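You operate a simulated robot arm through the tools that you are given. There is no shell and no other tool.

You run a simulated robot arm. Do the job below in one go: nothing can be reset, and whatever is moved stays where it is left.

JOB
Wash the red pen and stand it in the holder for its size.
Fine: wash it in the cleaner, then dab it dry on the felt.

It is judged by the outcome, as a careful person would: the job done as asked, and still so three seconds after it is handed in. It fails if anything else is knocked over, pushed out of place, dropped, spilled or broken.

ROBOT AND FRAMES
A 7-joint arm with a fingered hand, fixed in place. Base frame: the origin is at the foot of the arm, x ahead of it, y to its left, z up; the work surface is at about z = 0.74. Readings come in m, degrees, newtons and seconds.
With the tool pointing down near the work surface it reaches from about 0.2 to 0.8 m from the base axis. Its first joint turns from -166.0 to 166.0 degrees. Payload 4.9 kg.
Tool frame: the origin (TCP) lies between the finger pads and is the grasp point; the fingertips stand 0.032 m ahead of it; z points along the fingers, y is the line along which they close. Largest opening 0.192 m; the body of the gripper starts 0.089 m behind the TCP. The gripper is a hand of 3 fingers: y runs from the thumb to the fingers, the wrist lies at [0, 0, -0.267] in the tool frame.
Orientation is that of the tool frame in the base frame, as a unit quaternion [w, x, y, z]. With the fingers straight down and closing along the base's y, the tool's x points along the base's -x, its y along +y and its z along -z.

CONTROLS
- The arm moves only by the tool step_arm. Its argument "deltas" is a list of rows, each an object of numbers (a shift or turn left out is 0): "tx", "ty", "tz": the shift along the base's x, y, z in m; "wx", "wy", "wz": the turn, a rotation vector about the base's x, y, z in degrees. In form: [{"tx": .., "ty": .., "tz": .., "wx": .., "wy": .., "wz": ..}, ...]. A call has 1 to 20 rows; each row shifts and turns the commanded pose from where the row before left it. Each row takes 0.2 s and may step no farther than 0.05 m and 8.6 degrees from the row before; otherwise, the whole call is refused. A pose out of reach is approached as far as the arm can. The call stops where the force on the tool passes 40 N (or 10 N more than at its start, if that is more) or the arm is blocked; 0.2 s more then pass. In this call time passes only in rows, and 0.2 s behind the last. The reply holds the time, the measured pose of the TCP, the force on the tool along the base axes, the opening and the grip force, in the units named above and with some noise, with the torque about the TCP (base axes, N m) and any sound that the robot's microphone picked up.
- Cameras (640 x 400 px; columns grow to the right, rows downward): "scene" is fixed at [0.3996, -0.6474, 1.5609]; the picture's right is [0.99, -0.14, 0.00], its down [-0.07, -0.48, -0.87] and it looks along [0.12, 0.87, -0.48] (base axes); focal length 328 px, centre (320, 200). "wrist" rides on the gripper at [0.08, -0.046, -0.113] in the tool frame; the picture's right is [0.50, 0.87, 0.00], its down [-0.67, 0.39, -0.63] and it looks along [-0.55, 0.32, 0.78] (tool axes); focal length 226 px, centre (320, 200). There is no depth. A picture from a camera that has moved, and an enlarged one, comes with that camera's place and axes in the base frame and with its lens.
- grab_frame(camera): a new picture of that camera. The clock stands still meanwhile.
- set_fingers(finger1, finger2, thumb_bend): sets how far each is bent, from 0 (flat) to 1 (curled in); at 0.3 the hand is open as for a grip, at 0.7 the pads meet at the TCP. One left out holds its place. A second passes; each finger stops where it meets its share of the squeeze, and holds until it gets a number again. It is the only way to open and close the hand. It gives what a move gives, with no picture; readings hold the bend of each and the force on the fingers (four entries, about 0 where the hand has none), thumb and palm.
- inspect(camera, box): a new picture of the part [left, top, right, bottom] of that camera's present view, enlarged. The clock stands still meanwhile.
- job_done(): hands the job in; it is judged then, once.

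Nothing tells you positions but the pictures and the camera data. Unless the task says otherwise, let go and move clear before handing in.

The tools are called after ">>>" as a command line: name --argument value ..., lists and objects as JSON in quotes. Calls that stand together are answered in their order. step_arm: Moves the arm, as the interface text tells. Its arguments: {"type":"object","properties":{"deltas":{"type":"array"}},"required":["deltas"]} The other tools are called the same way: set_fingers (finger1, finger2, thumb_bend) moves the fingers one by one; grab_frame (camera) takes a picture; inspect (camera, box) takes an enlarged picture of a part of a camera's view; job_done () hands the job in.

At the start:

```text
time: 0.0
ee_pos: [0.2615, 0.4254, 1.0989]
ee_rot: [0.001, 0.001, 1.0, 0.0]
force: [0.6, -0.1, -0.5]
torque: [-0.02, -0.01, 0.02]
width: 0.1921
finger_force: 0.1
shape: jaw
bend: [0.3, 0.3, 0.3]
finger forces: [0.0, 0.0, 0.1, 0.0, 0.0, 0.0]
```

scene: 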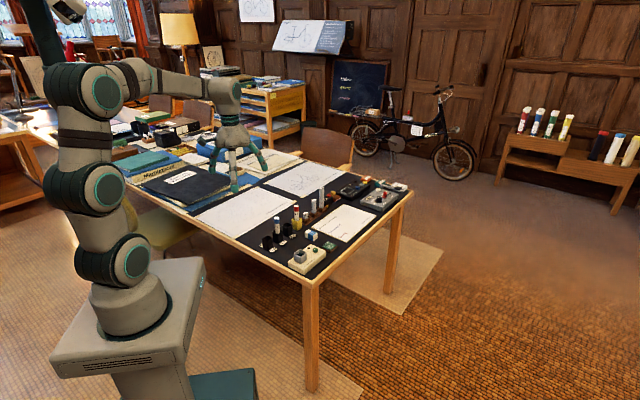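
wrist: 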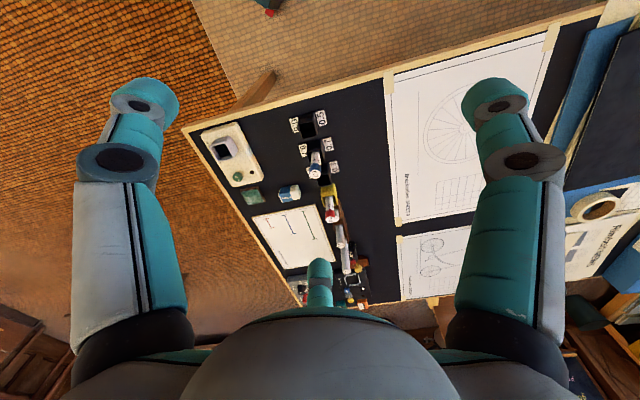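

I see a desk with drawings, a row of pens and holders, and what may be a cleaner device near the table's corner. I'll zoom in on that area before moving anything.

>>> inspect --camera "scene" --box '[240, 160, 420, 280]'

>>> inspect --camera "wrist" --box '[180, 90, 420, 320]'

>>> inspect --camera "scene" --box '[260, 200, 340, 280]'

>>> inspect --camera "scene" --box '[300, 160, 420, 240]'

```text
3.33 times, centred on (330, 220) of scene
camera zoom: at [0.3996, -0.6474, 1.5609], right [0.99, -0.14, 0.0], down [-0.07, -0.48, -0.87], along [0.12, 0.87, -0.48], focal length 1093 px, centre (287, 133)
```

zoom: 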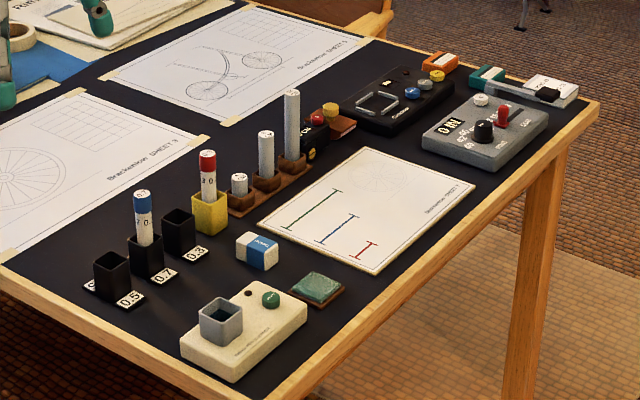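

```text
1.74 times, centred on (300, 205) of wrist
camera zoom: at [0.1813, 0.3803, 1.2112], right [-0.5, 0.87, 0.0], down [0.67, 0.39, 0.63], along [0.55, 0.32, -0.78], focal length 393 px, centre (355, 191)
```

zoom: 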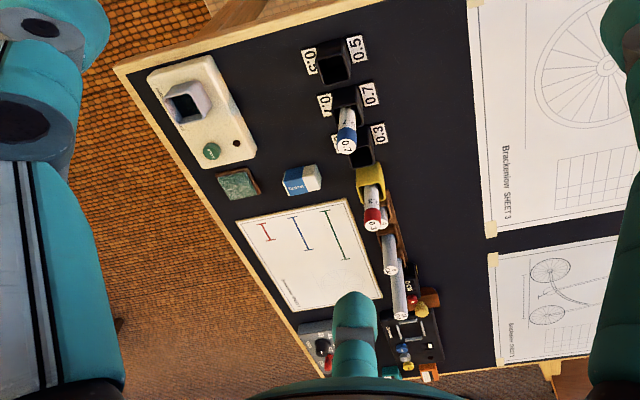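

```text
5.00 times, centred on (300, 240) of scene
camera zoom: at [0.3996, -0.6474, 1.5609], right [0.99, -0.14, 0.0], down [-0.07, -0.48, -0.87], along [0.12, 0.87, -0.48], focal length 1639 px, centre (420, 0)
```

zoom: 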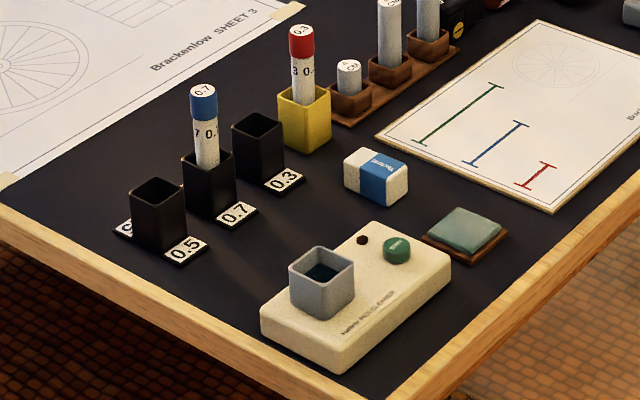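

```text
5.00 times, centred on (360, 200) of scene
camera zoom: at [0.3996, -0.6474, 1.5609], right [0.99, -0.14, 0.0], down [-0.07, -0.48, -0.87], along [0.12, 0.87, -0.48], focal length 1639 px, centre (120, 200)
```

zoom: 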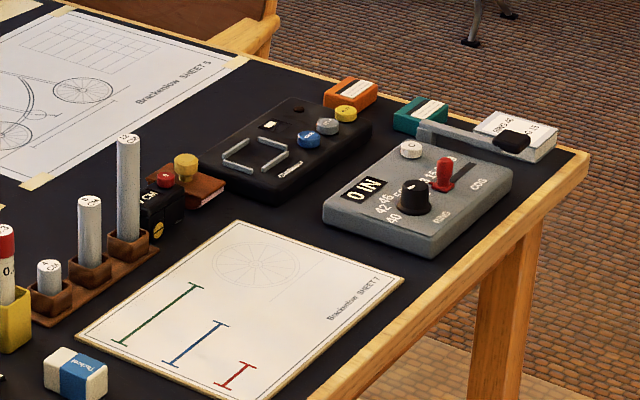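

Red pen stands in a yellow holder, with black holders labelled about 0.5, 0.7 and 0.3 beside it. The cleaner has a well and a green button, with a green felt pad next to it. I'll zoom in on the labels.

>>> inspect --camera "scene" --box '[284, 200, 308, 232]'

>>> inspect --camera "scene" --box '[284, 240, 332, 275]'

>>> inspect --camera "scene" --box '[256, 220, 300, 255]'

>>> inspect --camera "wrist" --box '[285, 110, 350, 220]'

>>> inspect --camera "wrist" --box '[190, 110, 310, 210]'

```text
12.50 times, centred on (296, 216) of scene
camera zoom: at [0.3996, -0.6474, 1.5609], right [0.99, -0.14, 0.0], down [-0.07, -0.48, -0.87], along [0.12, 0.87, -0.48], focal length 4098 px, centre (620, 0)
```

zoom: 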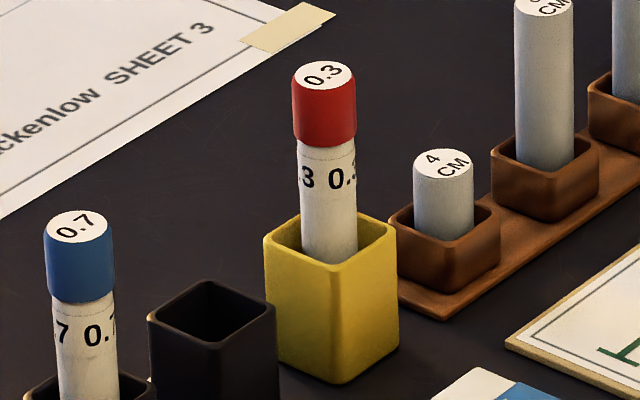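

```text
11.43 times, centred on (308, 258) of scene
camera zoom: at [0.3996, -0.6474, 1.5609], right [0.99, -0.14, 0.0], down [-0.07, -0.48, -0.87], along [0.12, 0.87, -0.48], focal length 3747 px, centre (457, -457)
```

zoom: 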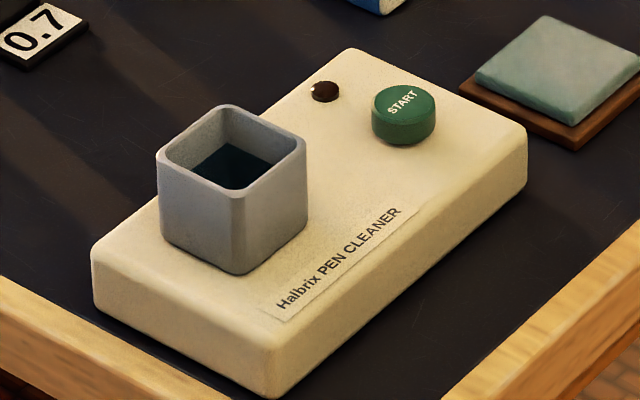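

```text
11.43 times, centred on (278, 238) of scene
camera zoom: at [0.3996, -0.6474, 1.5609], right [0.99, -0.14, 0.0], down [-0.07, -0.48, -0.87], along [0.12, 0.87, -0.48], focal length 3747 px, centre (800, -229)
```

zoom: 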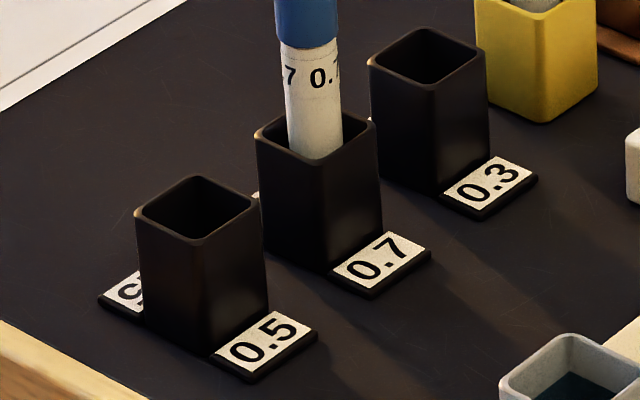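

```text
3.64 times, centred on (318, 165) of wrist
camera zoom: at [0.1813, 0.3803, 1.2112], right [-0.5, 0.87, 0.0], down [0.67, 0.39, 0.63], along [0.55, 0.32, -0.78], focal length 822 px, centre (329, 327)
```

zoom: 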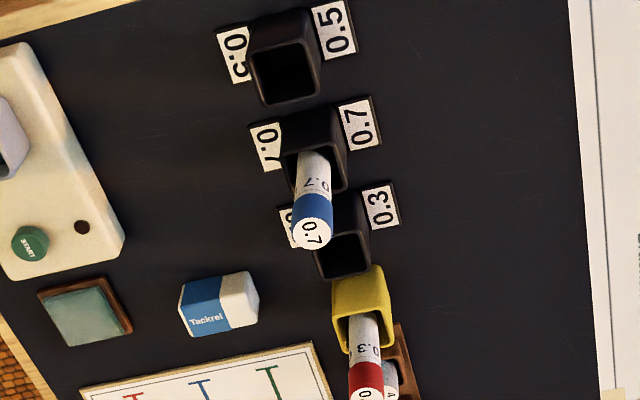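

```text
4.00 times, centred on (250, 160) of wrist
camera zoom: at [0.1813, 0.3803, 1.2112], right [-0.5, 0.87, 0.0], down [0.67, 0.39, 0.63], along [0.55, 0.32, -0.78], focal length 904 px, centre (600, 360)
```

zoom: 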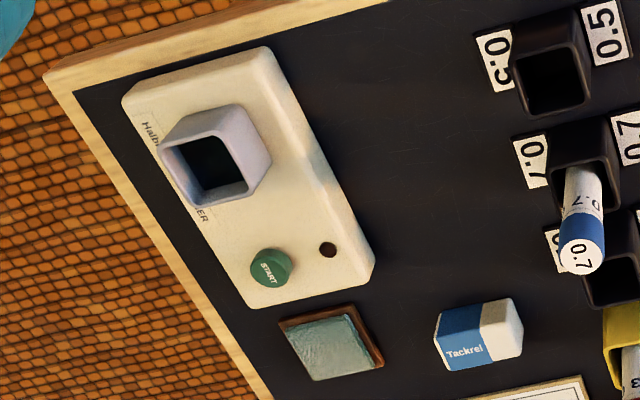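

The red pen is size 0.3 and stands in the yellow holder at about (0.470, 0.593), with its top near z 0.85. The 0.3 holder is at about (0.426, 0.548), the cleaner tank at (0.463, 0.336), START at (0.526, 0.384) and the felt at (0.588, 0.424). I'll move high above the pen, turn 15° so no finger points at the blue pen, and look again.

>>> step_arm --deltas '[{"tx": 0.02, "ty": 0.016, "wz": 5}, {"tx": 0.03, "ty": 0.025, "tz": -0.01, "wz": 5}, {"tx": 0.03, "ty": 0.025, "tz": -0.01, "wz": 5}, {"tx": 0.03, "ty": 0.025, "tz": -0.01}, {"tx": 0.03, "ty": 0.025, "tz": -0.01}, {"tx": 0.03, "ty": 0.025, "tz": -0.01}, {"tx": 0.0285, "ty": 0.02, "tz": -0.01}, {"tx": 0.01, "ty": 0.007, "tz": -0.01}, {"tz": 0}]'

>>> set_fingers --finger1 0.5 --finger2 0.5 --thumb_bend 0.5

>>> grab_frame --camera "wrist"

>>> grab_frame --camera "scene"

```text
time: 2.0
ee_pos: [0.4702, 0.5922, 1.028]
ee_rot: [0.0, -0.13, 0.991, 0.0]
force: [0.1, 0.2, 1.0]
torque: [0.02, -0.01, 0.02]
width: 0.1918
finger_force: 0.0
shape: jaw
bend: [0.3, 0.3, 0.3]
finger forces: [0.1, 0.0, 0.1, 0.0, 0.0, 0.0]
```

```text
time: 3.0
ee_pos: [0.4702, 0.5941, 1.0285]
ee_rot: [-0.001, -0.131, 0.991, -0.001]
force: [-0.4, -0.6, -0.1]
torque: [0.02, 0.01, -0.02]
width: 0.0844
finger_force: 0.0
shape: fingers
bend: [0.5, 0.5, 0.5]
finger forces: [0.0, 0.1, 0.1, 0.1, 0.0, 0.0]
```

```text
taken
camera wrist: at [0.4044, 0.5295, 1.1412], right [-0.71, 0.71, 0.0], down [0.55, 0.55, 0.63], along [0.45, 0.45, -0.78], focal length 226 px, centre (320, 200)
```

wrist: 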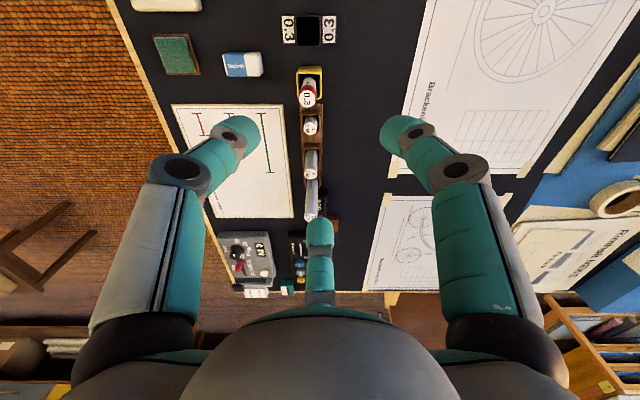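

```text
taken
```

scene: 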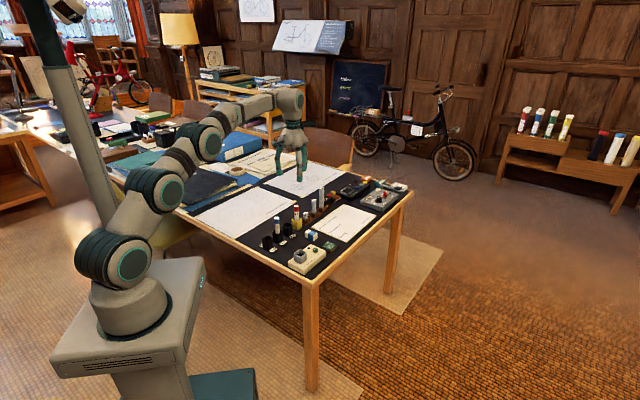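

I'm above the pen with the fingers half closed. I'll zoom the wrist view to fix the pen position.

>>> inspect --camera "wrist" --box '[270, 5, 350, 135]'

>>> inspect --camera "wrist" --box '[280, 60, 340, 110]'

>>> inspect --camera "scene" --box '[255, 120, 335, 190]'

```text
3.08 times, centred on (310, 70) of wrist
camera zoom: at [0.4044, 0.5295, 1.1412], right [-0.71, 0.71, 0.0], down [0.55, 0.55, 0.63], along [0.45, 0.45, -0.78], focal length 696 px, centre (351, 600)
```

zoom: 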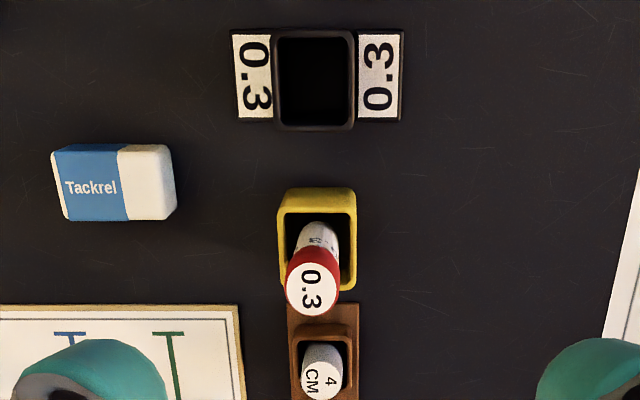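

```text
8.00 times, centred on (310, 85) of wrist
camera zoom: at [0.4044, 0.5295, 1.1412], right [-0.71, 0.71, 0.0], down [0.55, 0.55, 0.63], along [0.45, 0.45, -0.78], focal length 1808 px, centre (400, 1120)
```

zoom: 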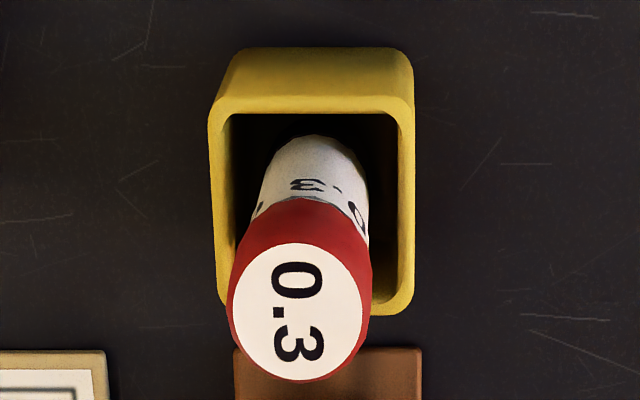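

```text
5.71 times, centred on (295, 155) of scene
camera zoom: at [0.3996, -0.6474, 1.5609], right [0.99, -0.14, 0.0], down [-0.07, -0.48, -0.87], along [0.12, 0.87, -0.48], focal length 1874 px, centre (463, 457)
```

zoom: 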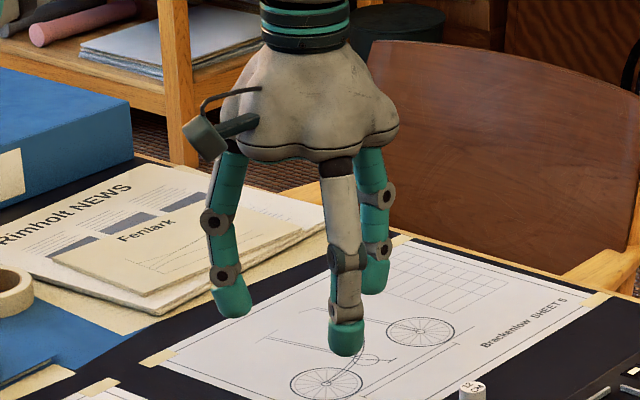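

The corrected pen top estimate is about (0.469, 0.573, 0.857). I'll shift over it, preshape the fingers narrower, and check the alignment before going down.

>>> step_arm --deltas '[{"ty": -0.01, "tz": -0.02}, {"ty": -0.01, "tz": -0.03}, {"tz": -0.02}, {"tz": -0.008}, {"tz": 0}]'

>>> set_fingers --finger1 0.57 --finger2 0.57 --thumb_bend 0.57

>>> grab_frame --camera "wrist"

>>> inspect --camera "scene" --box '[250, 150, 350, 230]'

```text
time: 4.2
ee_pos: [0.4713, 0.5735, 0.9506]
ee_rot: [-0.001, -0.13, 0.991, 0.0]
force: [0.7, -0.1, -0.4]
torque: [-0.03, 0.02, 0.0]
width: 0.0847
finger_force: 0.1
shape: fingers
bend: [0.5, 0.5, 0.5]
finger forces: [0.0, 0.0, 0.1, 0.0, 0.0, 0.0]
```

```text
time: 5.2
ee_pos: [0.4718, 0.5738, 0.9508]
ee_rot: [0.001, -0.131, 0.991, 0.0]
force: [0.0, -0.1, -0.3]
torque: [0.0, 0.0, -0.01]
width: 0.0594
finger_force: 0.1
shape: fingers
bend: [0.56, 0.56, 0.56]
finger forces: [0.0, 0.0, 0.0, 0.1, 0.1, 0.0]
```

```text
taken
camera wrist: at [0.4058, 0.5104, 1.0638], right [-0.71, 0.71, 0.0], down [0.55, 0.55, 0.63], along [0.45, 0.45, -0.78], focal length 226 px, centre (320, 200)
```

wrist: 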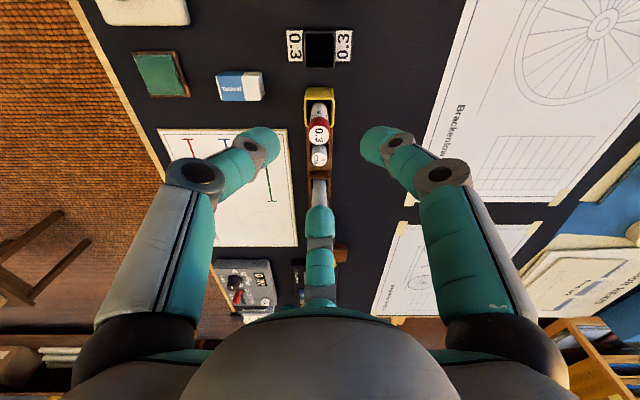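

```text
5.00 times, centred on (300, 190) of scene
camera zoom: at [0.3996, -0.6474, 1.5609], right [0.99, -0.14, 0.0], down [-0.07, -0.48, -0.87], along [0.12, 0.87, -0.48], focal length 1639 px, centre (420, 250)
```

zoom: 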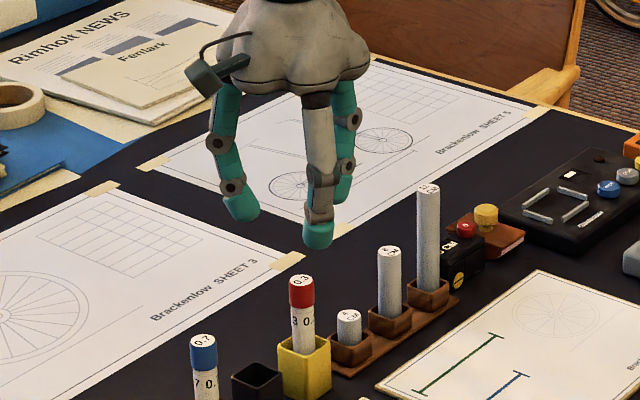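

The fingers hang clear above the pen. I'll zoom the wrist view to check the alignment.

>>> inspect --camera "wrist" --box '[280, 80, 360, 180]'

>>> inspect --camera "wrist" --box '[290, 110, 345, 150]'

```text
4.00 times, centred on (320, 130) of wrist
camera zoom: at [0.4058, 0.5104, 1.0638], right [-0.71, 0.71, 0.0], down [0.55, 0.55, 0.63], along [0.45, 0.45, -0.78], focal length 904 px, centre (320, 480)
```

zoom: 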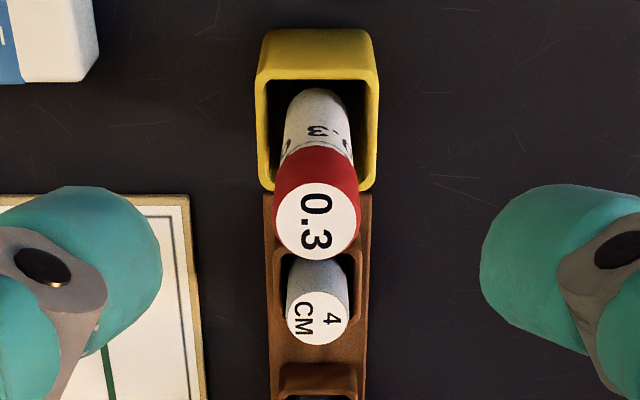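

```text
10.00 times, centred on (318, 130) of wrist
camera zoom: at [0.4058, 0.5104, 1.0638], right [-0.71, 0.71, 0.0], down [0.55, 0.55, 0.63], along [0.45, 0.45, -0.78], focal length 2261 px, centre (345, 900)
```

zoom: 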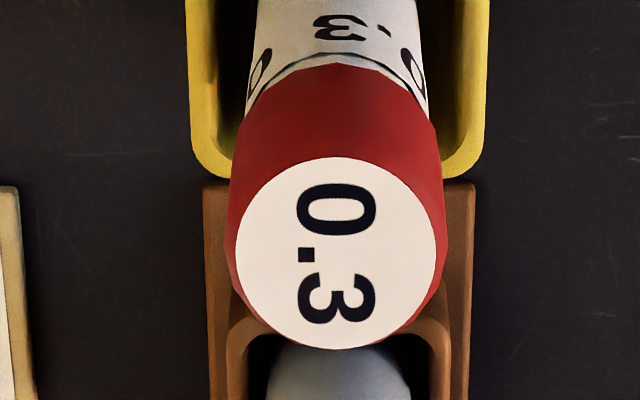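

The pen sits about 3.5 mm toward the camera side of the TCP axis. I'll correct for that and go down to a TCP height of about 0.84, keeping the fingertips above the neighbouring peg and the holder rim.

>>> step_arm --deltas '[{"tx": -0.0025, "ty": -0.0025}, {"tz": -0.02}, {"tz": -0.025}, {"tz": -0.025}, {"tz": -0.02}, {"tz": -0.013}, {"tz": -0.008}, {"tz": 0}]'

>>> grab_frame --camera "wrist"

>>> inspect --camera "scene" --box '[270, 175, 330, 225]'

```text
time: 7.0
ee_pos: [0.4669, 0.5701, 0.839]
ee_rot: [0.0, -0.131, 0.991, 0.001]
force: [1.5, 0.5, 0.0]
torque: [-0.01, -0.01, 0.01]
width: 0.0592
finger_force: 0.2
shape: fingers
bend: [0.56, 0.56, 0.56]
finger forces: [0.1, 0.0, 0.1, 0.0, 0.0, 0.0]
```

```text
taken
camera wrist: at [0.4014, 0.506, 0.9531], right [-0.71, 0.71, 0.0], down [0.55, 0.55, 0.63], along [0.45, 0.45, -0.78], focal length 226 px, centre (320, 200)
```

wrist: 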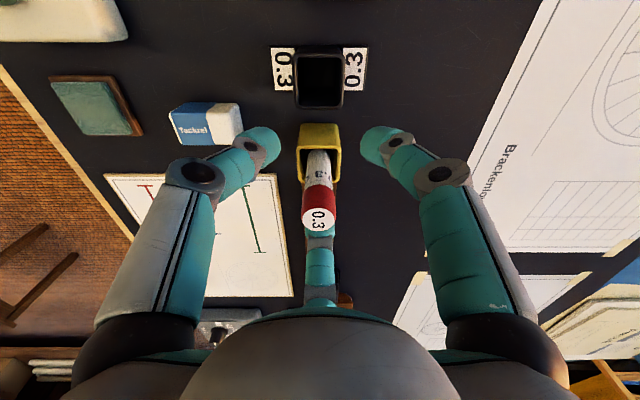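

```text
8.00 times, centred on (300, 200) of scene
camera zoom: at [0.3996, -0.6474, 1.5609], right [0.99, -0.14, 0.0], down [-0.07, -0.48, -0.87], along [0.12, 0.87, -0.48], focal length 2623 px, centre (480, 200)
```

zoom: 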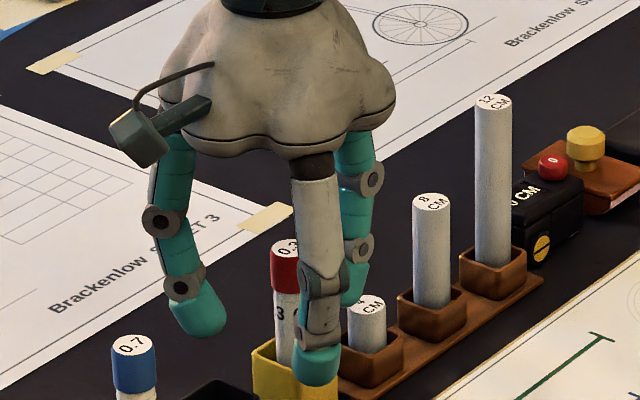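

The pen is centred between the three fingers, so I'll close on it.

>>> set_fingers --finger1 0.62 --finger2 0.62 --thumb_bend 0.62

>>> set_fingers --finger1 0.72 --finger2 0.72 --thumb_bend 0.72

>>> grab_frame --camera "wrist"

>>> inspect --camera "scene" --box '[270, 175, 330, 225]'

```text
time: 8.0
ee_pos: [0.4677, 0.5692, 0.8388]
ee_rot: [-0.001, -0.131, 0.991, 0.0]
force: [0.8, -0.1, -0.2]
torque: [0.0, 0.0, -0.01]
width: 0.0342
finger_force: 0.1
shape: fingers
bend: [0.62, 0.62, 0.62]
finger forces: [0.1, 0.0, 0.0, 0.1, 0.0, 0.0]
```

```text
time: 9.0
ee_pos: [0.4665, 0.5695, 0.8392]
ee_rot: [0.0, -0.131, 0.991, -0.001]
force: [0.0, 0.5, 0.1]
torque: [-0.01, 0.02, 0.02]
width: 0.0133
finger_force: 11.3
shape: fingers
bend: [0.67, 0.66, 0.68]
finger forces: [7.1, 7.5, 0.0, 0.0, 8.4, 0.1]
```

```text
taken
camera wrist: at [0.4014, 0.5059, 0.9533], right [-0.71, 0.71, 0.0], down [0.55, 0.55, 0.63], along [0.45, 0.45, -0.78], focal length 226 px, centre (320, 200)
```

wrist: 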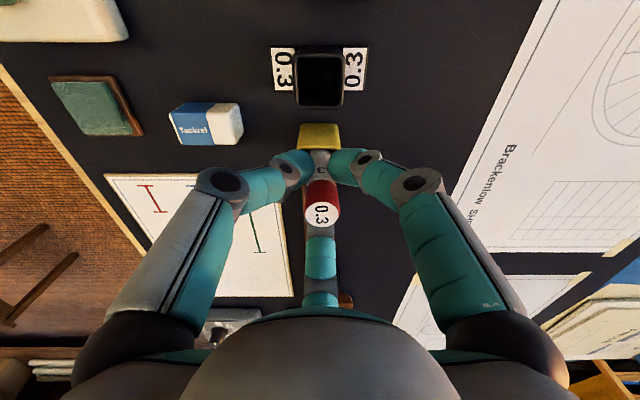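

```text
8.00 times, centred on (300, 200) of scene
camera zoom: at [0.3996, -0.6474, 1.5609], right [0.99, -0.14, 0.0], down [-0.07, -0.48, -0.87], along [0.12, 0.87, -0.48], focal length 2623 px, centre (480, 200)
```

zoom: 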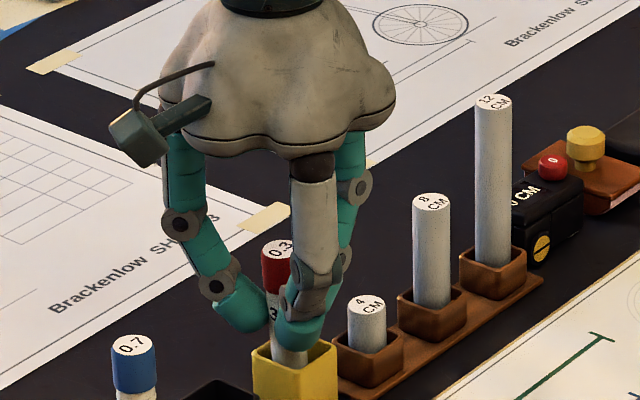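

The grip is on the body just below the cap, at about 7–8 N per finger. I'll lift slowly and check that the whole pen comes along and the holder stays.

>>> step_arm --deltas '[{"tz": 0.005}, {"tz": 0.01}, {"tz": 0.015}, {"tz": 0.02}, {"tz": 0}]'

>>> inspect --camera "scene" --box '[270, 175, 330, 225]'

>>> grab_frame --camera "wrist"

```text
time: 10.2
ee_pos: [0.4679, 0.5724, 0.8905]
ee_rot: [0.0, -0.13, 0.991, 0.0]
force: [0.1, -0.3, -0.8]
torque: [0.06, 0.02, -0.01]
width: 0.0133
finger_force: 11.0
shape: fingers
bend: [0.67, 0.66, 0.68]
finger forces: [7.1, 7.5, 0.0, 0.0, 8.4, 0.0]
```

```text
8.00 times, centred on (300, 200) of scene
camera zoom: at [0.3996, -0.6474, 1.5609], right [0.99, -0.14, 0.0], down [-0.07, -0.48, -0.87], along [0.12, 0.87, -0.48], focal length 2623 px, centre (480, 200)
```

zoom: 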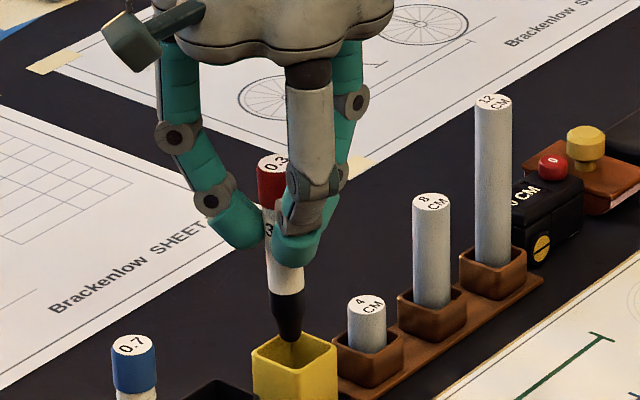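

```text
taken
camera wrist: at [0.4013, 0.5082, 1.0044], right [-0.71, 0.71, 0.0], down [0.55, 0.55, 0.63], along [0.45, 0.45, -0.78], focal length 226 px, centre (320, 200)
```

wrist: 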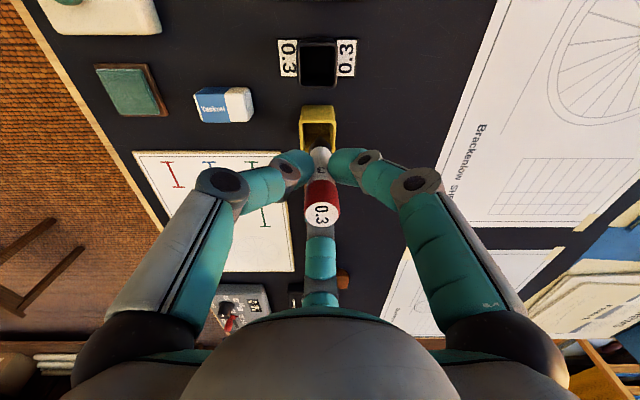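

The whole pen lifted cleanly, nib down, but it leans a few degrees in the grip. I'll raise it clear and measure the lean.

>>> step_arm --deltas '[{"tz": 0.025}, {"tz": 0.03}, {"tz": 0.03}, {"tz": 0.02}, {"tz": 0}]'

>>> inspect --camera "scene" --box '[275, 160, 325, 200]'

>>> inspect --camera "wrist" --box '[270, 110, 370, 240]'

>>> inspect --camera "wrist" --box '[0, 0, 360, 180]'

```text
time: 11.4
ee_pos: [0.467, 0.5707, 0.9942]
ee_rot: [0.0, -0.131, 0.991, -0.001]
force: [0.0, -0.2, 0.4]
torque: [0.01, -0.02, 0.0]
width: 0.0133
finger_force: 11.5
shape: fingers
bend: [0.67, 0.66, 0.68]
finger forces: [7.1, 7.5, 0.1, 0.1, 8.4, 0.0]
```

```text
10.00 times, centred on (300, 180) of scene
camera zoom: at [0.3996, -0.6474, 1.5609], right [0.99, -0.14, 0.0], down [-0.07, -0.48, -0.87], along [0.12, 0.87, -0.48], focal length 3279 px, centre (520, 400)
```

zoom: 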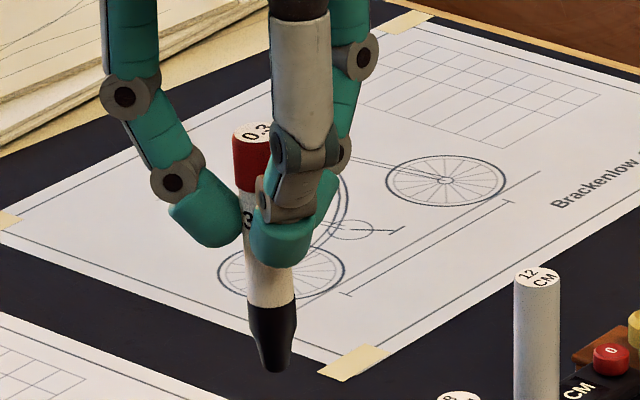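

```text
3.08 times, centred on (320, 175) of wrist
camera zoom: at [0.4018, 0.507, 1.1074], right [-0.71, 0.71, 0.0], down [0.55, 0.55, 0.63], along [0.45, 0.45, -0.78], focal length 696 px, centre (320, 277)
```

zoom: 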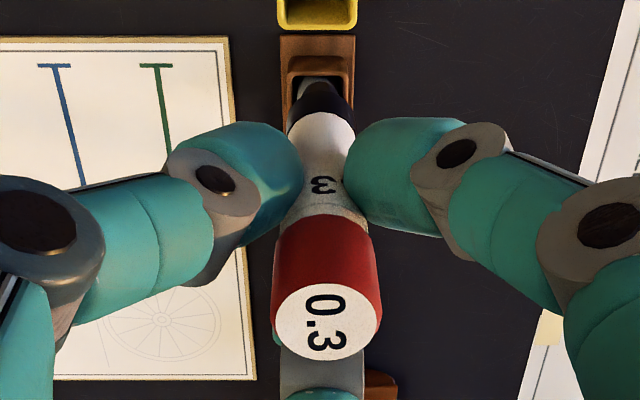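

```text
1.78 times, centred on (180, 90) of wrist
camera zoom: at [0.4018, 0.507, 1.1074], right [-0.71, 0.71, 0.0], down [0.55, 0.55, 0.63], along [0.45, 0.45, -0.78], focal length 402 px, centre (569, 396)
```

zoom: 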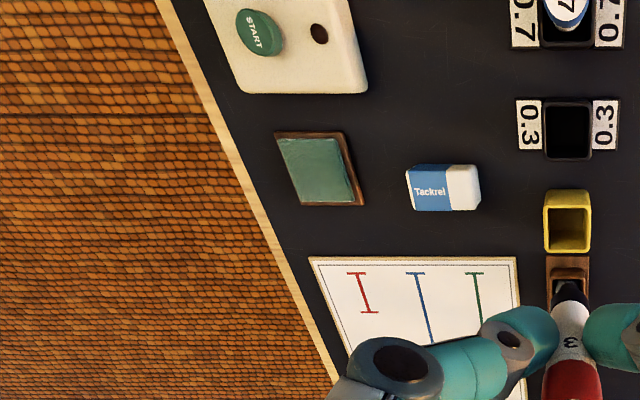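

The pen is about 0.113 m long with the nib tip some 0.094 m below the TCP, leaning roughly 2–4°. I'll carry it high across to the cleaner tank near (0.462, 0.325).

>>> step_arm --deltas '[{"ty": -0.015}, {"ty": -0.03}, {"ty": -0.03}, {"ty": -0.03, "tx": -0.002}, {"ty": -0.03, "tx": -0.002}, {"ty": -0.03, "tx": -0.002}, {"ty": -0.03}, {"ty": -0.03}, {"ty": -0.015}, {"ty": -0.005}, {"tz": 0}]'

>>> grab_frame --camera "wrist"

>>> grab_frame --camera "scene"

>>> inspect --camera "scene" --box '[275, 190, 345, 275]'

>>> inspect --camera "wrist" --box '[270, 90, 370, 240]'

```text
time: 13.8
ee_pos: [0.4613, 0.3252, 0.9964]
ee_rot: [0.0, -0.131, 0.991, 0.0]
force: [-0.5, 1.4, -0.7]
torque: [0.0, 0.02, 0.01]
width: 0.013
finger_force: 11.9
shape: fingers
bend: [0.67, 0.66, 0.68]
finger forces: [7.1, 7.6, 0.0, 0.0, 8.1, 0.0]
```

```text
taken
camera wrist: at [0.3953, 0.2623, 1.1095], right [-0.71, 0.71, 0.0], down [0.55, 0.55, 0.63], along [0.45, 0.45, -0.78], focal length 226 px, centre (320, 200)
```

wrist: 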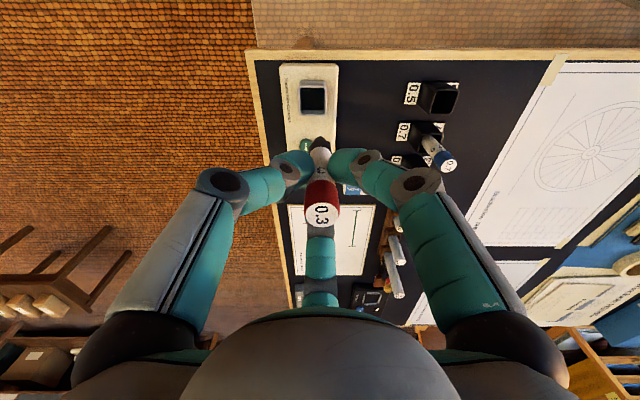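

```text
taken
```

scene: 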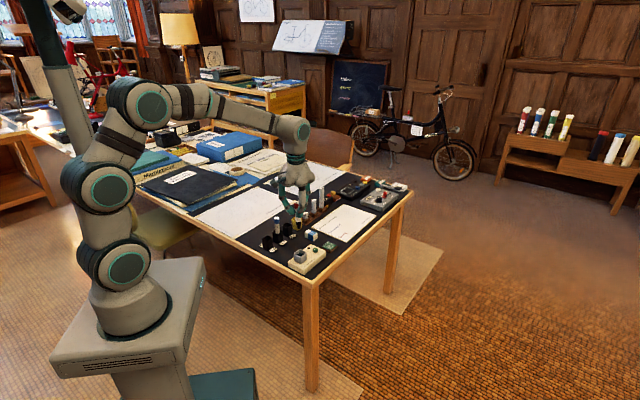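

```text
4.71 times, centred on (310, 232) of scene
camera zoom: at [0.3996, -0.6474, 1.5609], right [0.99, -0.14, 0.0], down [-0.07, -0.48, -0.87], along [0.12, 0.87, -0.48], focal length 1543 px, centre (367, 47)
```

zoom: 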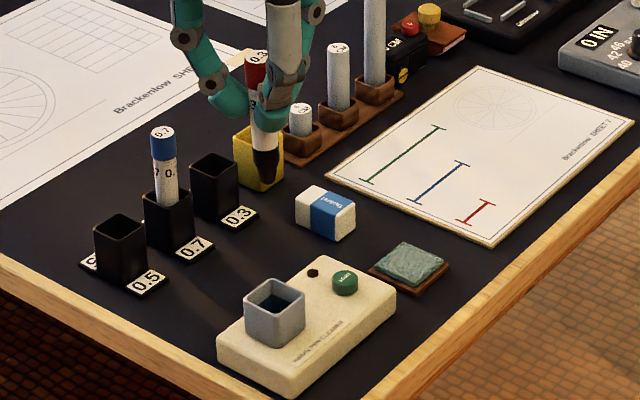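

```text
2.67 times, centred on (320, 165) of wrist
camera zoom: at [0.3953, 0.2623, 1.1095], right [-0.71, 0.71, 0.0], down [0.55, 0.55, 0.63], along [0.45, 0.45, -0.78], focal length 603 px, centre (320, 293)
```

zoom: 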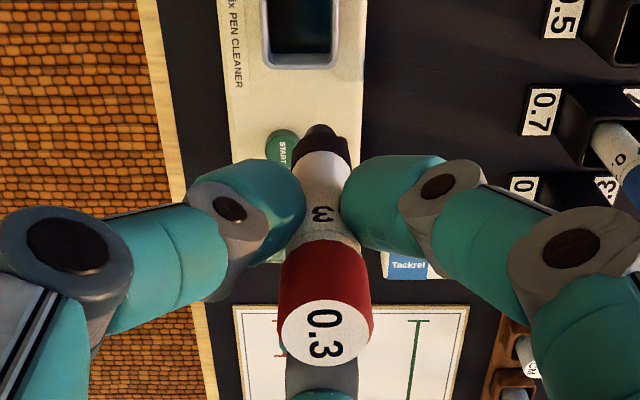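

The pen is near the tank. I'll zoom on the tank in the wrist view to locate it precisely and check the nib.

>>> inspect --camera "wrist" --box '[280, 60, 345, 130]'

>>> inspect --camera "wrist" --box '[295, 120, 345, 165]'

>>> inspect --camera "scene" --box '[285, 195, 315, 235]'

```text
5.71 times, centred on (312, 95) of wrist
camera zoom: at [0.3953, 0.2623, 1.1095], right [-0.71, 0.71, 0.0], down [0.55, 0.55, 0.63], along [0.45, 0.45, -0.78], focal length 1292 px, centre (363, 800)
```

zoom: 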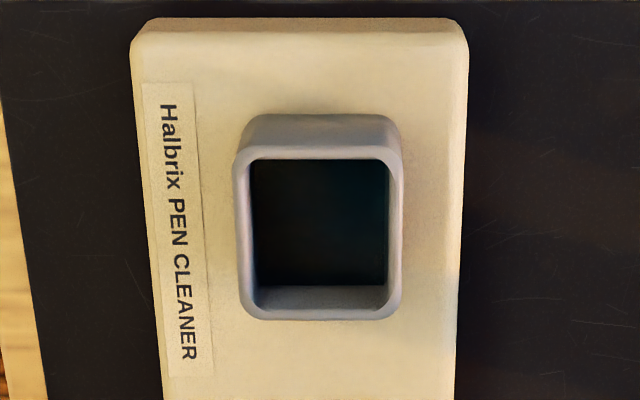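

```text
8.89 times, centred on (320, 142) of wrist
camera zoom: at [0.3953, 0.2623, 1.1095], right [-0.71, 0.71, 0.0], down [0.55, 0.55, 0.63], along [0.45, 0.45, -0.78], focal length 2009 px, centre (320, 711)
```

zoom: 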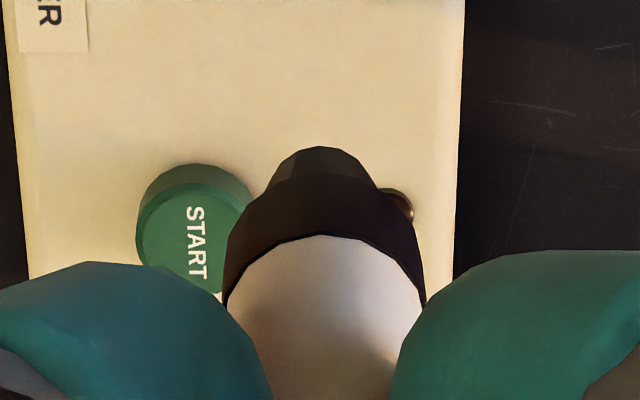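

```text
10.00 times, centred on (300, 215) of scene
camera zoom: at [0.3996, -0.6474, 1.5609], right [0.99, -0.14, 0.0], down [-0.07, -0.48, -0.87], along [0.12, 0.87, -0.48], focal length 3279 px, centre (520, 50)
```

zoom: 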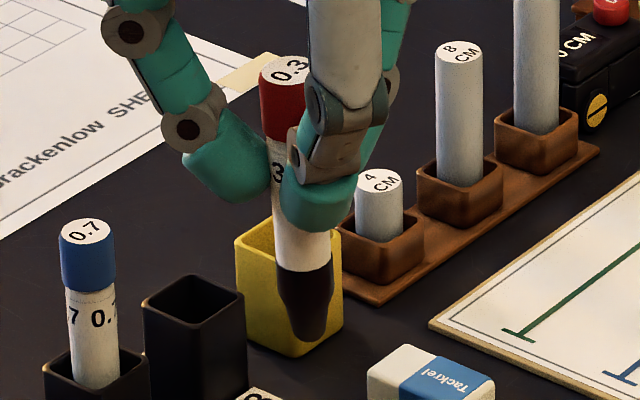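

The tank opening is about 32 mm wide, and it sits slightly toward the camera from the TCP. I'll shift by about (+0.0024, −0.0114), lower until the nib is just above the rim, and check.

>>> step_arm --deltas '[{"tx": 0.0012, "ty": -0.006}, {"tx": 0.0012, "ty": -0.0054}, {"tz": -0.02}, {"tz": -0.025}, {"tz": -0.02}, {"tz": -0.02}, {"tz": -0.005}, {"tz": 0}]'

>>> inspect --camera "wrist" --box '[270, 80, 370, 240]'

>>> inspect --camera "scene" --box '[280, 220, 330, 270]'

```text
time: 15.6
ee_pos: [0.4616, 0.3142, 0.9038]
ee_rot: [0.0, -0.131, 0.991, 0.0]
force: [0.7, -0.6, -0.6]
torque: [0.02, -0.02, -0.02]
width: 0.0131
finger_force: 11.1
shape: fingers
bend: [0.67, 0.66, 0.68]
finger forces: [7.0, 7.6, 0.0, 0.0, 8.1, 0.1]
```

```text
2.50 times, centred on (320, 160) of wrist
camera zoom: at [0.3983, 0.2502, 1.0171], right [-0.71, 0.71, 0.0], down [0.55, 0.55, 0.63], along [0.45, 0.45, -0.78], focal length 565 px, centre (320, 300)
```

zoom: 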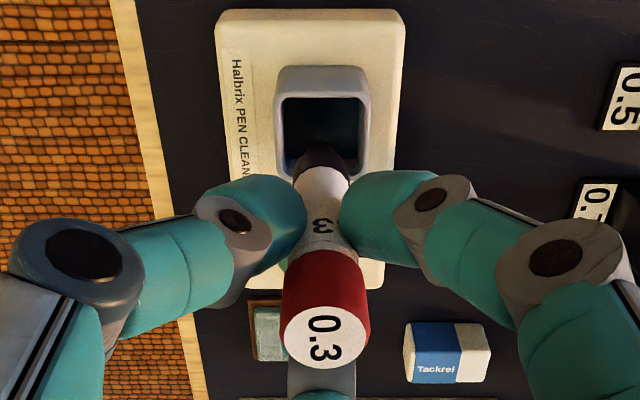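

```text
8.00 times, centred on (305, 245) of scene
camera zoom: at [0.3996, -0.6474, 1.5609], right [0.99, -0.14, 0.0], down [-0.07, -0.48, -0.87], along [0.12, 0.87, -0.48], focal length 2623 px, centre (440, -160)
```

zoom: 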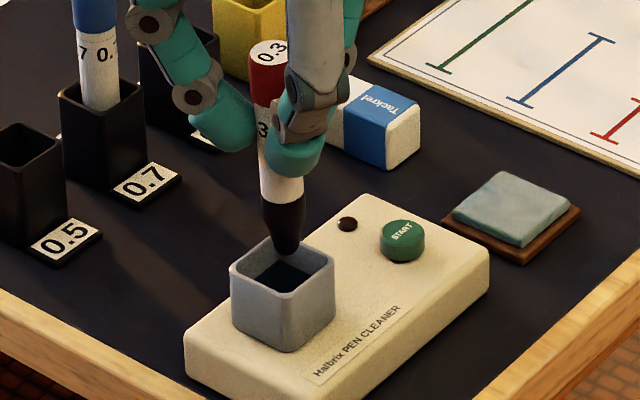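

The nib is centred over the tank opening. I'll lower gently and watch the force for contact with the floor.

>>> step_arm --deltas '[{"tz": -0.01}, {"tz": -0.01}, {"tz": -0.01}, {"tz": 0}]'

>>> step_arm --deltas '[{"tz": -0.004}, {"tz": -0.003}, {"tz": 0}]'

>>> inspect --camera "scene" --box '[280, 220, 330, 270]'

>>> inspect --camera "wrist" --box '[270, 80, 370, 240]'

```text
time: 16.6
ee_pos: [0.4635, 0.3142, 0.8753]
ee_rot: [0.0, -0.13, 0.992, 0.0]
force: [0.1, 0.6, 0.2]
torque: [0.04, 0.0, 0.01]
width: 0.0129
finger_force: 11.3
shape: fingers
bend: [0.67, 0.66, 0.68]
finger forces: [7.1, 7.7, 0.1, 0.0, 8.1, 0.0]
```

```text
time: 17.4
ee_pos: [0.4627, 0.3152, 0.8668]
ee_rot: [0.0, -0.13, 0.991, 0.001]
force: [-0.2, 0.8, 0.6]
torque: [0.0, 0.01, 0.0]
width: 0.0131
finger_force: 11.5
shape: fingers
bend: [0.67, 0.66, 0.68]
finger forces: [7.2, 7.7, 0.0, 0.0, 8.4, 0.1]
```

```text
8.00 times, centred on (305, 245) of scene
camera zoom: at [0.3996, -0.6474, 1.5609], right [0.99, -0.14, 0.0], down [-0.07, -0.48, -0.87], along [0.12, 0.87, -0.48], focal length 2623 px, centre (440, -160)
```

zoom: 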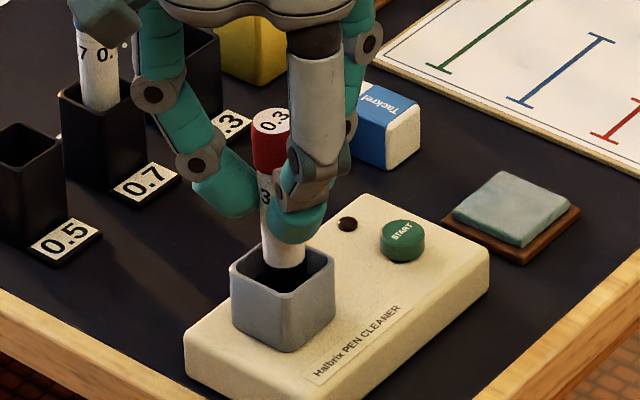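

```text
2.50 times, centred on (320, 160) of wrist
camera zoom: at [0.3982, 0.2503, 0.9802], right [-0.71, 0.71, 0.0], down [0.55, 0.55, 0.63], along [0.45, 0.45, -0.78], focal length 565 px, centre (320, 300)
```

zoom: 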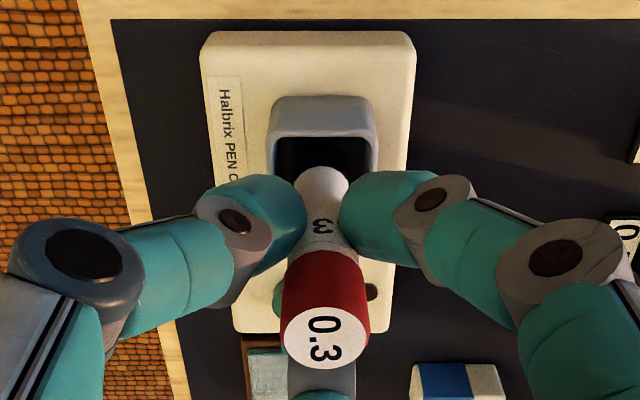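

The pen is inside the tank with no contact yet. I'll keep lowering in small steps.

>>> step_arm --deltas '[{"tz": -0.003}, {"tz": -0.003}, {"tz": 0}]'

>>> step_arm --deltas '[{"tz": -0.002}, {"tz": -0.002}, {"tz": 0}]'

```text
time: 18.2
ee_pos: [0.4645, 0.3148, 0.8624]
ee_rot: [0.002, -0.131, 0.991, 0.001]
force: [-0.1, 0.4, 23.1]
torque: [0.0, 0.0, 0.0]
width: 0.0124
finger_force: 17.3
shape: fingers
bend: [0.66, 0.65, 0.68]
finger forces: [10.1, 11.2, 0.0, 0.1, 13.4, 0.1]
```

```text
time: 19.0
ee_pos: [0.4641, 0.3139, 0.8572]
ee_rot: [0.001, -0.13, 0.991, 0.0]
force: [0.8, -0.5, 22.1]
torque: [0.03, 0.0, 0.0]
width: 0.0104
finger_force: 16.3
shape: fingers
bend: [0.66, 0.65, 0.68]
finger forces: [10.4, 11.1, 0.0, 0.0, 11.3, 0.1]
```

The nib reached the tank floor at about z 0.77 and the pen slid up a few mm in the grip. The tank is shallow, so I'll ease up slightly, then move the pen softly into the tank's −x corner, so it leans stably when released.

>>> step_arm --deltas '[{"tz": 0.002}, {"tz": 0.002}, {"tz": 0}]'

```text
time: 19.8
ee_pos: [0.463, 0.3132, 0.858]
ee_rot: [-0.001, -0.13, 0.991, -0.001]
force: [-0.1, -0.7, -0.2]
torque: [0.02, 0.02, -0.03]
width: 0.0109
finger_force: 10.4
shape: fingers
bend: [0.66, 0.66, 0.69]
finger forces: [7.1, 7.5, 0.0, 0.0, 6.6, 0.0]
```

>>> inspect --camera "scene" --box '[285, 225, 325, 265]'

>>> inspect --camera "wrist" --box '[270, 110, 370, 240]'

```text
10.00 times, centred on (305, 245) of scene
camera zoom: at [0.3996, -0.6474, 1.5609], right [0.99, -0.14, 0.0], down [-0.07, -0.48, -0.87], along [0.12, 0.87, -0.48], focal length 3279 px, centre (470, -250)
```

zoom: 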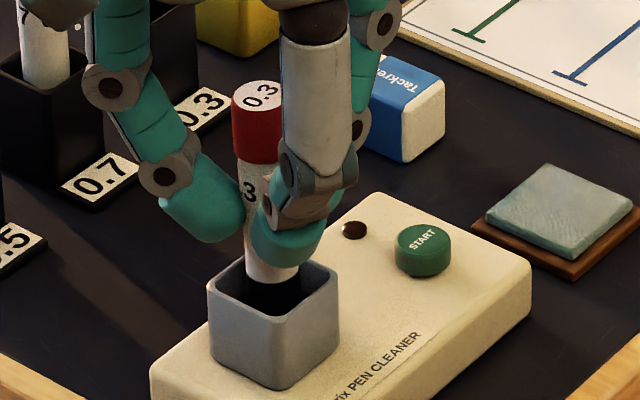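

```text
3.08 times, centred on (320, 175) of wrist
camera zoom: at [0.3984, 0.25, 0.9725], right [-0.71, 0.71, 0.0], down [0.55, 0.55, 0.63], along [0.44, 0.44, -0.78], focal length 696 px, centre (320, 277)
```

zoom: 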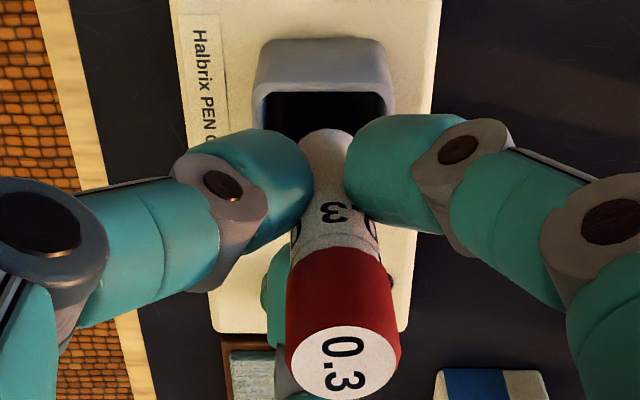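

The pen hovers just off the floor and leans slightly toward −x. I'll shift it gently into the −x corner while watching the side force.

>>> step_arm --deltas '[{"tx": -0.002}, {"tx": -0.002}, {"tx": 0}]'

```text
time: 20.6
ee_pos: [0.4607, 0.3139, 0.861]
ee_rot: [-0.001, -0.13, 0.991, 0.0]
force: [0.0, 0.4, 0.2]
torque: [0.0, -0.02, -0.01]
width: 0.0111
finger_force: 10.5
shape: fingers
bend: [0.66, 0.66, 0.69]
finger forces: [7.1, 7.3, 0.0, 0.1, 6.4, 0.0]
```

>>> step_arm --deltas '[{"tx": -0.0015}, {"tx": -0.0015}, {"tx": 0}]'

```text
time: 21.4
ee_pos: [0.4559, 0.315, 0.8605]
ee_rot: [0.0, -0.13, 0.991, 0.0]
force: [0.0, 0.6, -1.3]
torque: [0.05, 0.03, 0.01]
width: 0.0113
finger_force: 10.0
shape: fingers
bend: [0.66, 0.66, 0.69]
finger forces: [7.1, 7.3, 0.0, 0.1, 6.4, 0.0]
```

No side contact yet after 7 mm. I'll check the view.

>>> inspect --camera "scene" --box '[285, 225, 325, 265]'

>>> inspect --camera "wrist" --box '[270, 110, 370, 240]'

```text
10.00 times, centred on (305, 245) of scene
camera zoom: at [0.3996, -0.6474, 1.5609], right [0.99, -0.14, 0.0], down [-0.07, -0.48, -0.87], along [0.12, 0.87, -0.48], focal length 3279 px, centre (470, -250)
```

zoom: 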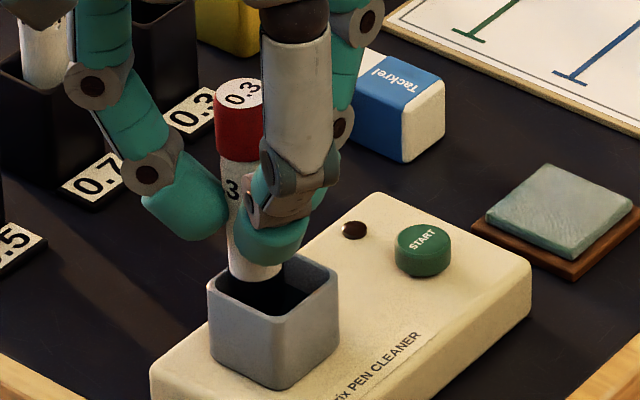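

```text
3.08 times, centred on (320, 175) of wrist
camera zoom: at [0.3918, 0.2501, 0.9734], right [-0.71, 0.71, 0.0], down [0.55, 0.55, 0.63], along [0.45, 0.45, -0.78], focal length 696 px, centre (320, 277)
```

zoom: 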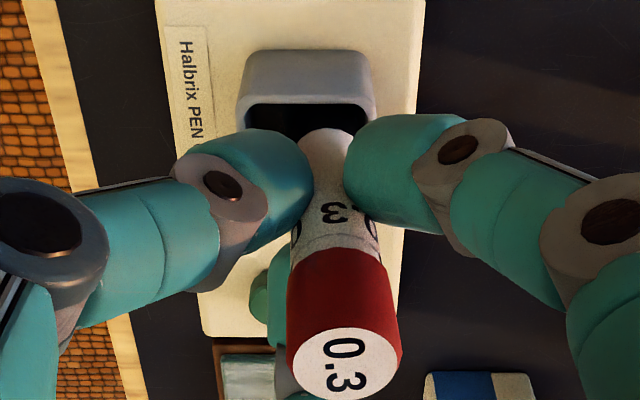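

The pen is almost touching the −x corner. I'll move 1.5 mm more, then lower until the nib lightly touches the floor.

>>> step_arm --deltas '[{"tx": -0.0015}, {"tz": -0.001}, {"tz": 0}]'

```text
time: 22.2
ee_pos: [0.4543, 0.3143, 0.8603]
ee_rot: [0.0, -0.131, 0.991, 0.0]
force: [0.5, -0.7, -0.9]
torque: [-0.01, -0.05, -0.02]
width: 0.0111
finger_force: 10.5
shape: fingers
bend: [0.66, 0.66, 0.69]
finger forces: [6.8, 7.3, 0.0, 0.1, 6.7, 0.1]
```

>>> step_arm --deltas '[{"tz": -0.001}, {"tz": 0}]'

```text
time: 22.8
ee_pos: [0.4556, 0.3144, 0.8592]
ee_rot: [0.0, -0.13, 0.992, 0.0]
force: [1.2, -1.5, 3.3]
torque: [-0.06, -0.02, 0.02]
width: 0.0108
finger_force: 11.3
shape: fingers
bend: [0.66, 0.66, 0.69]
finger forces: [7.0, 7.7, 0.0, 0.1, 7.9, 0.1]
```

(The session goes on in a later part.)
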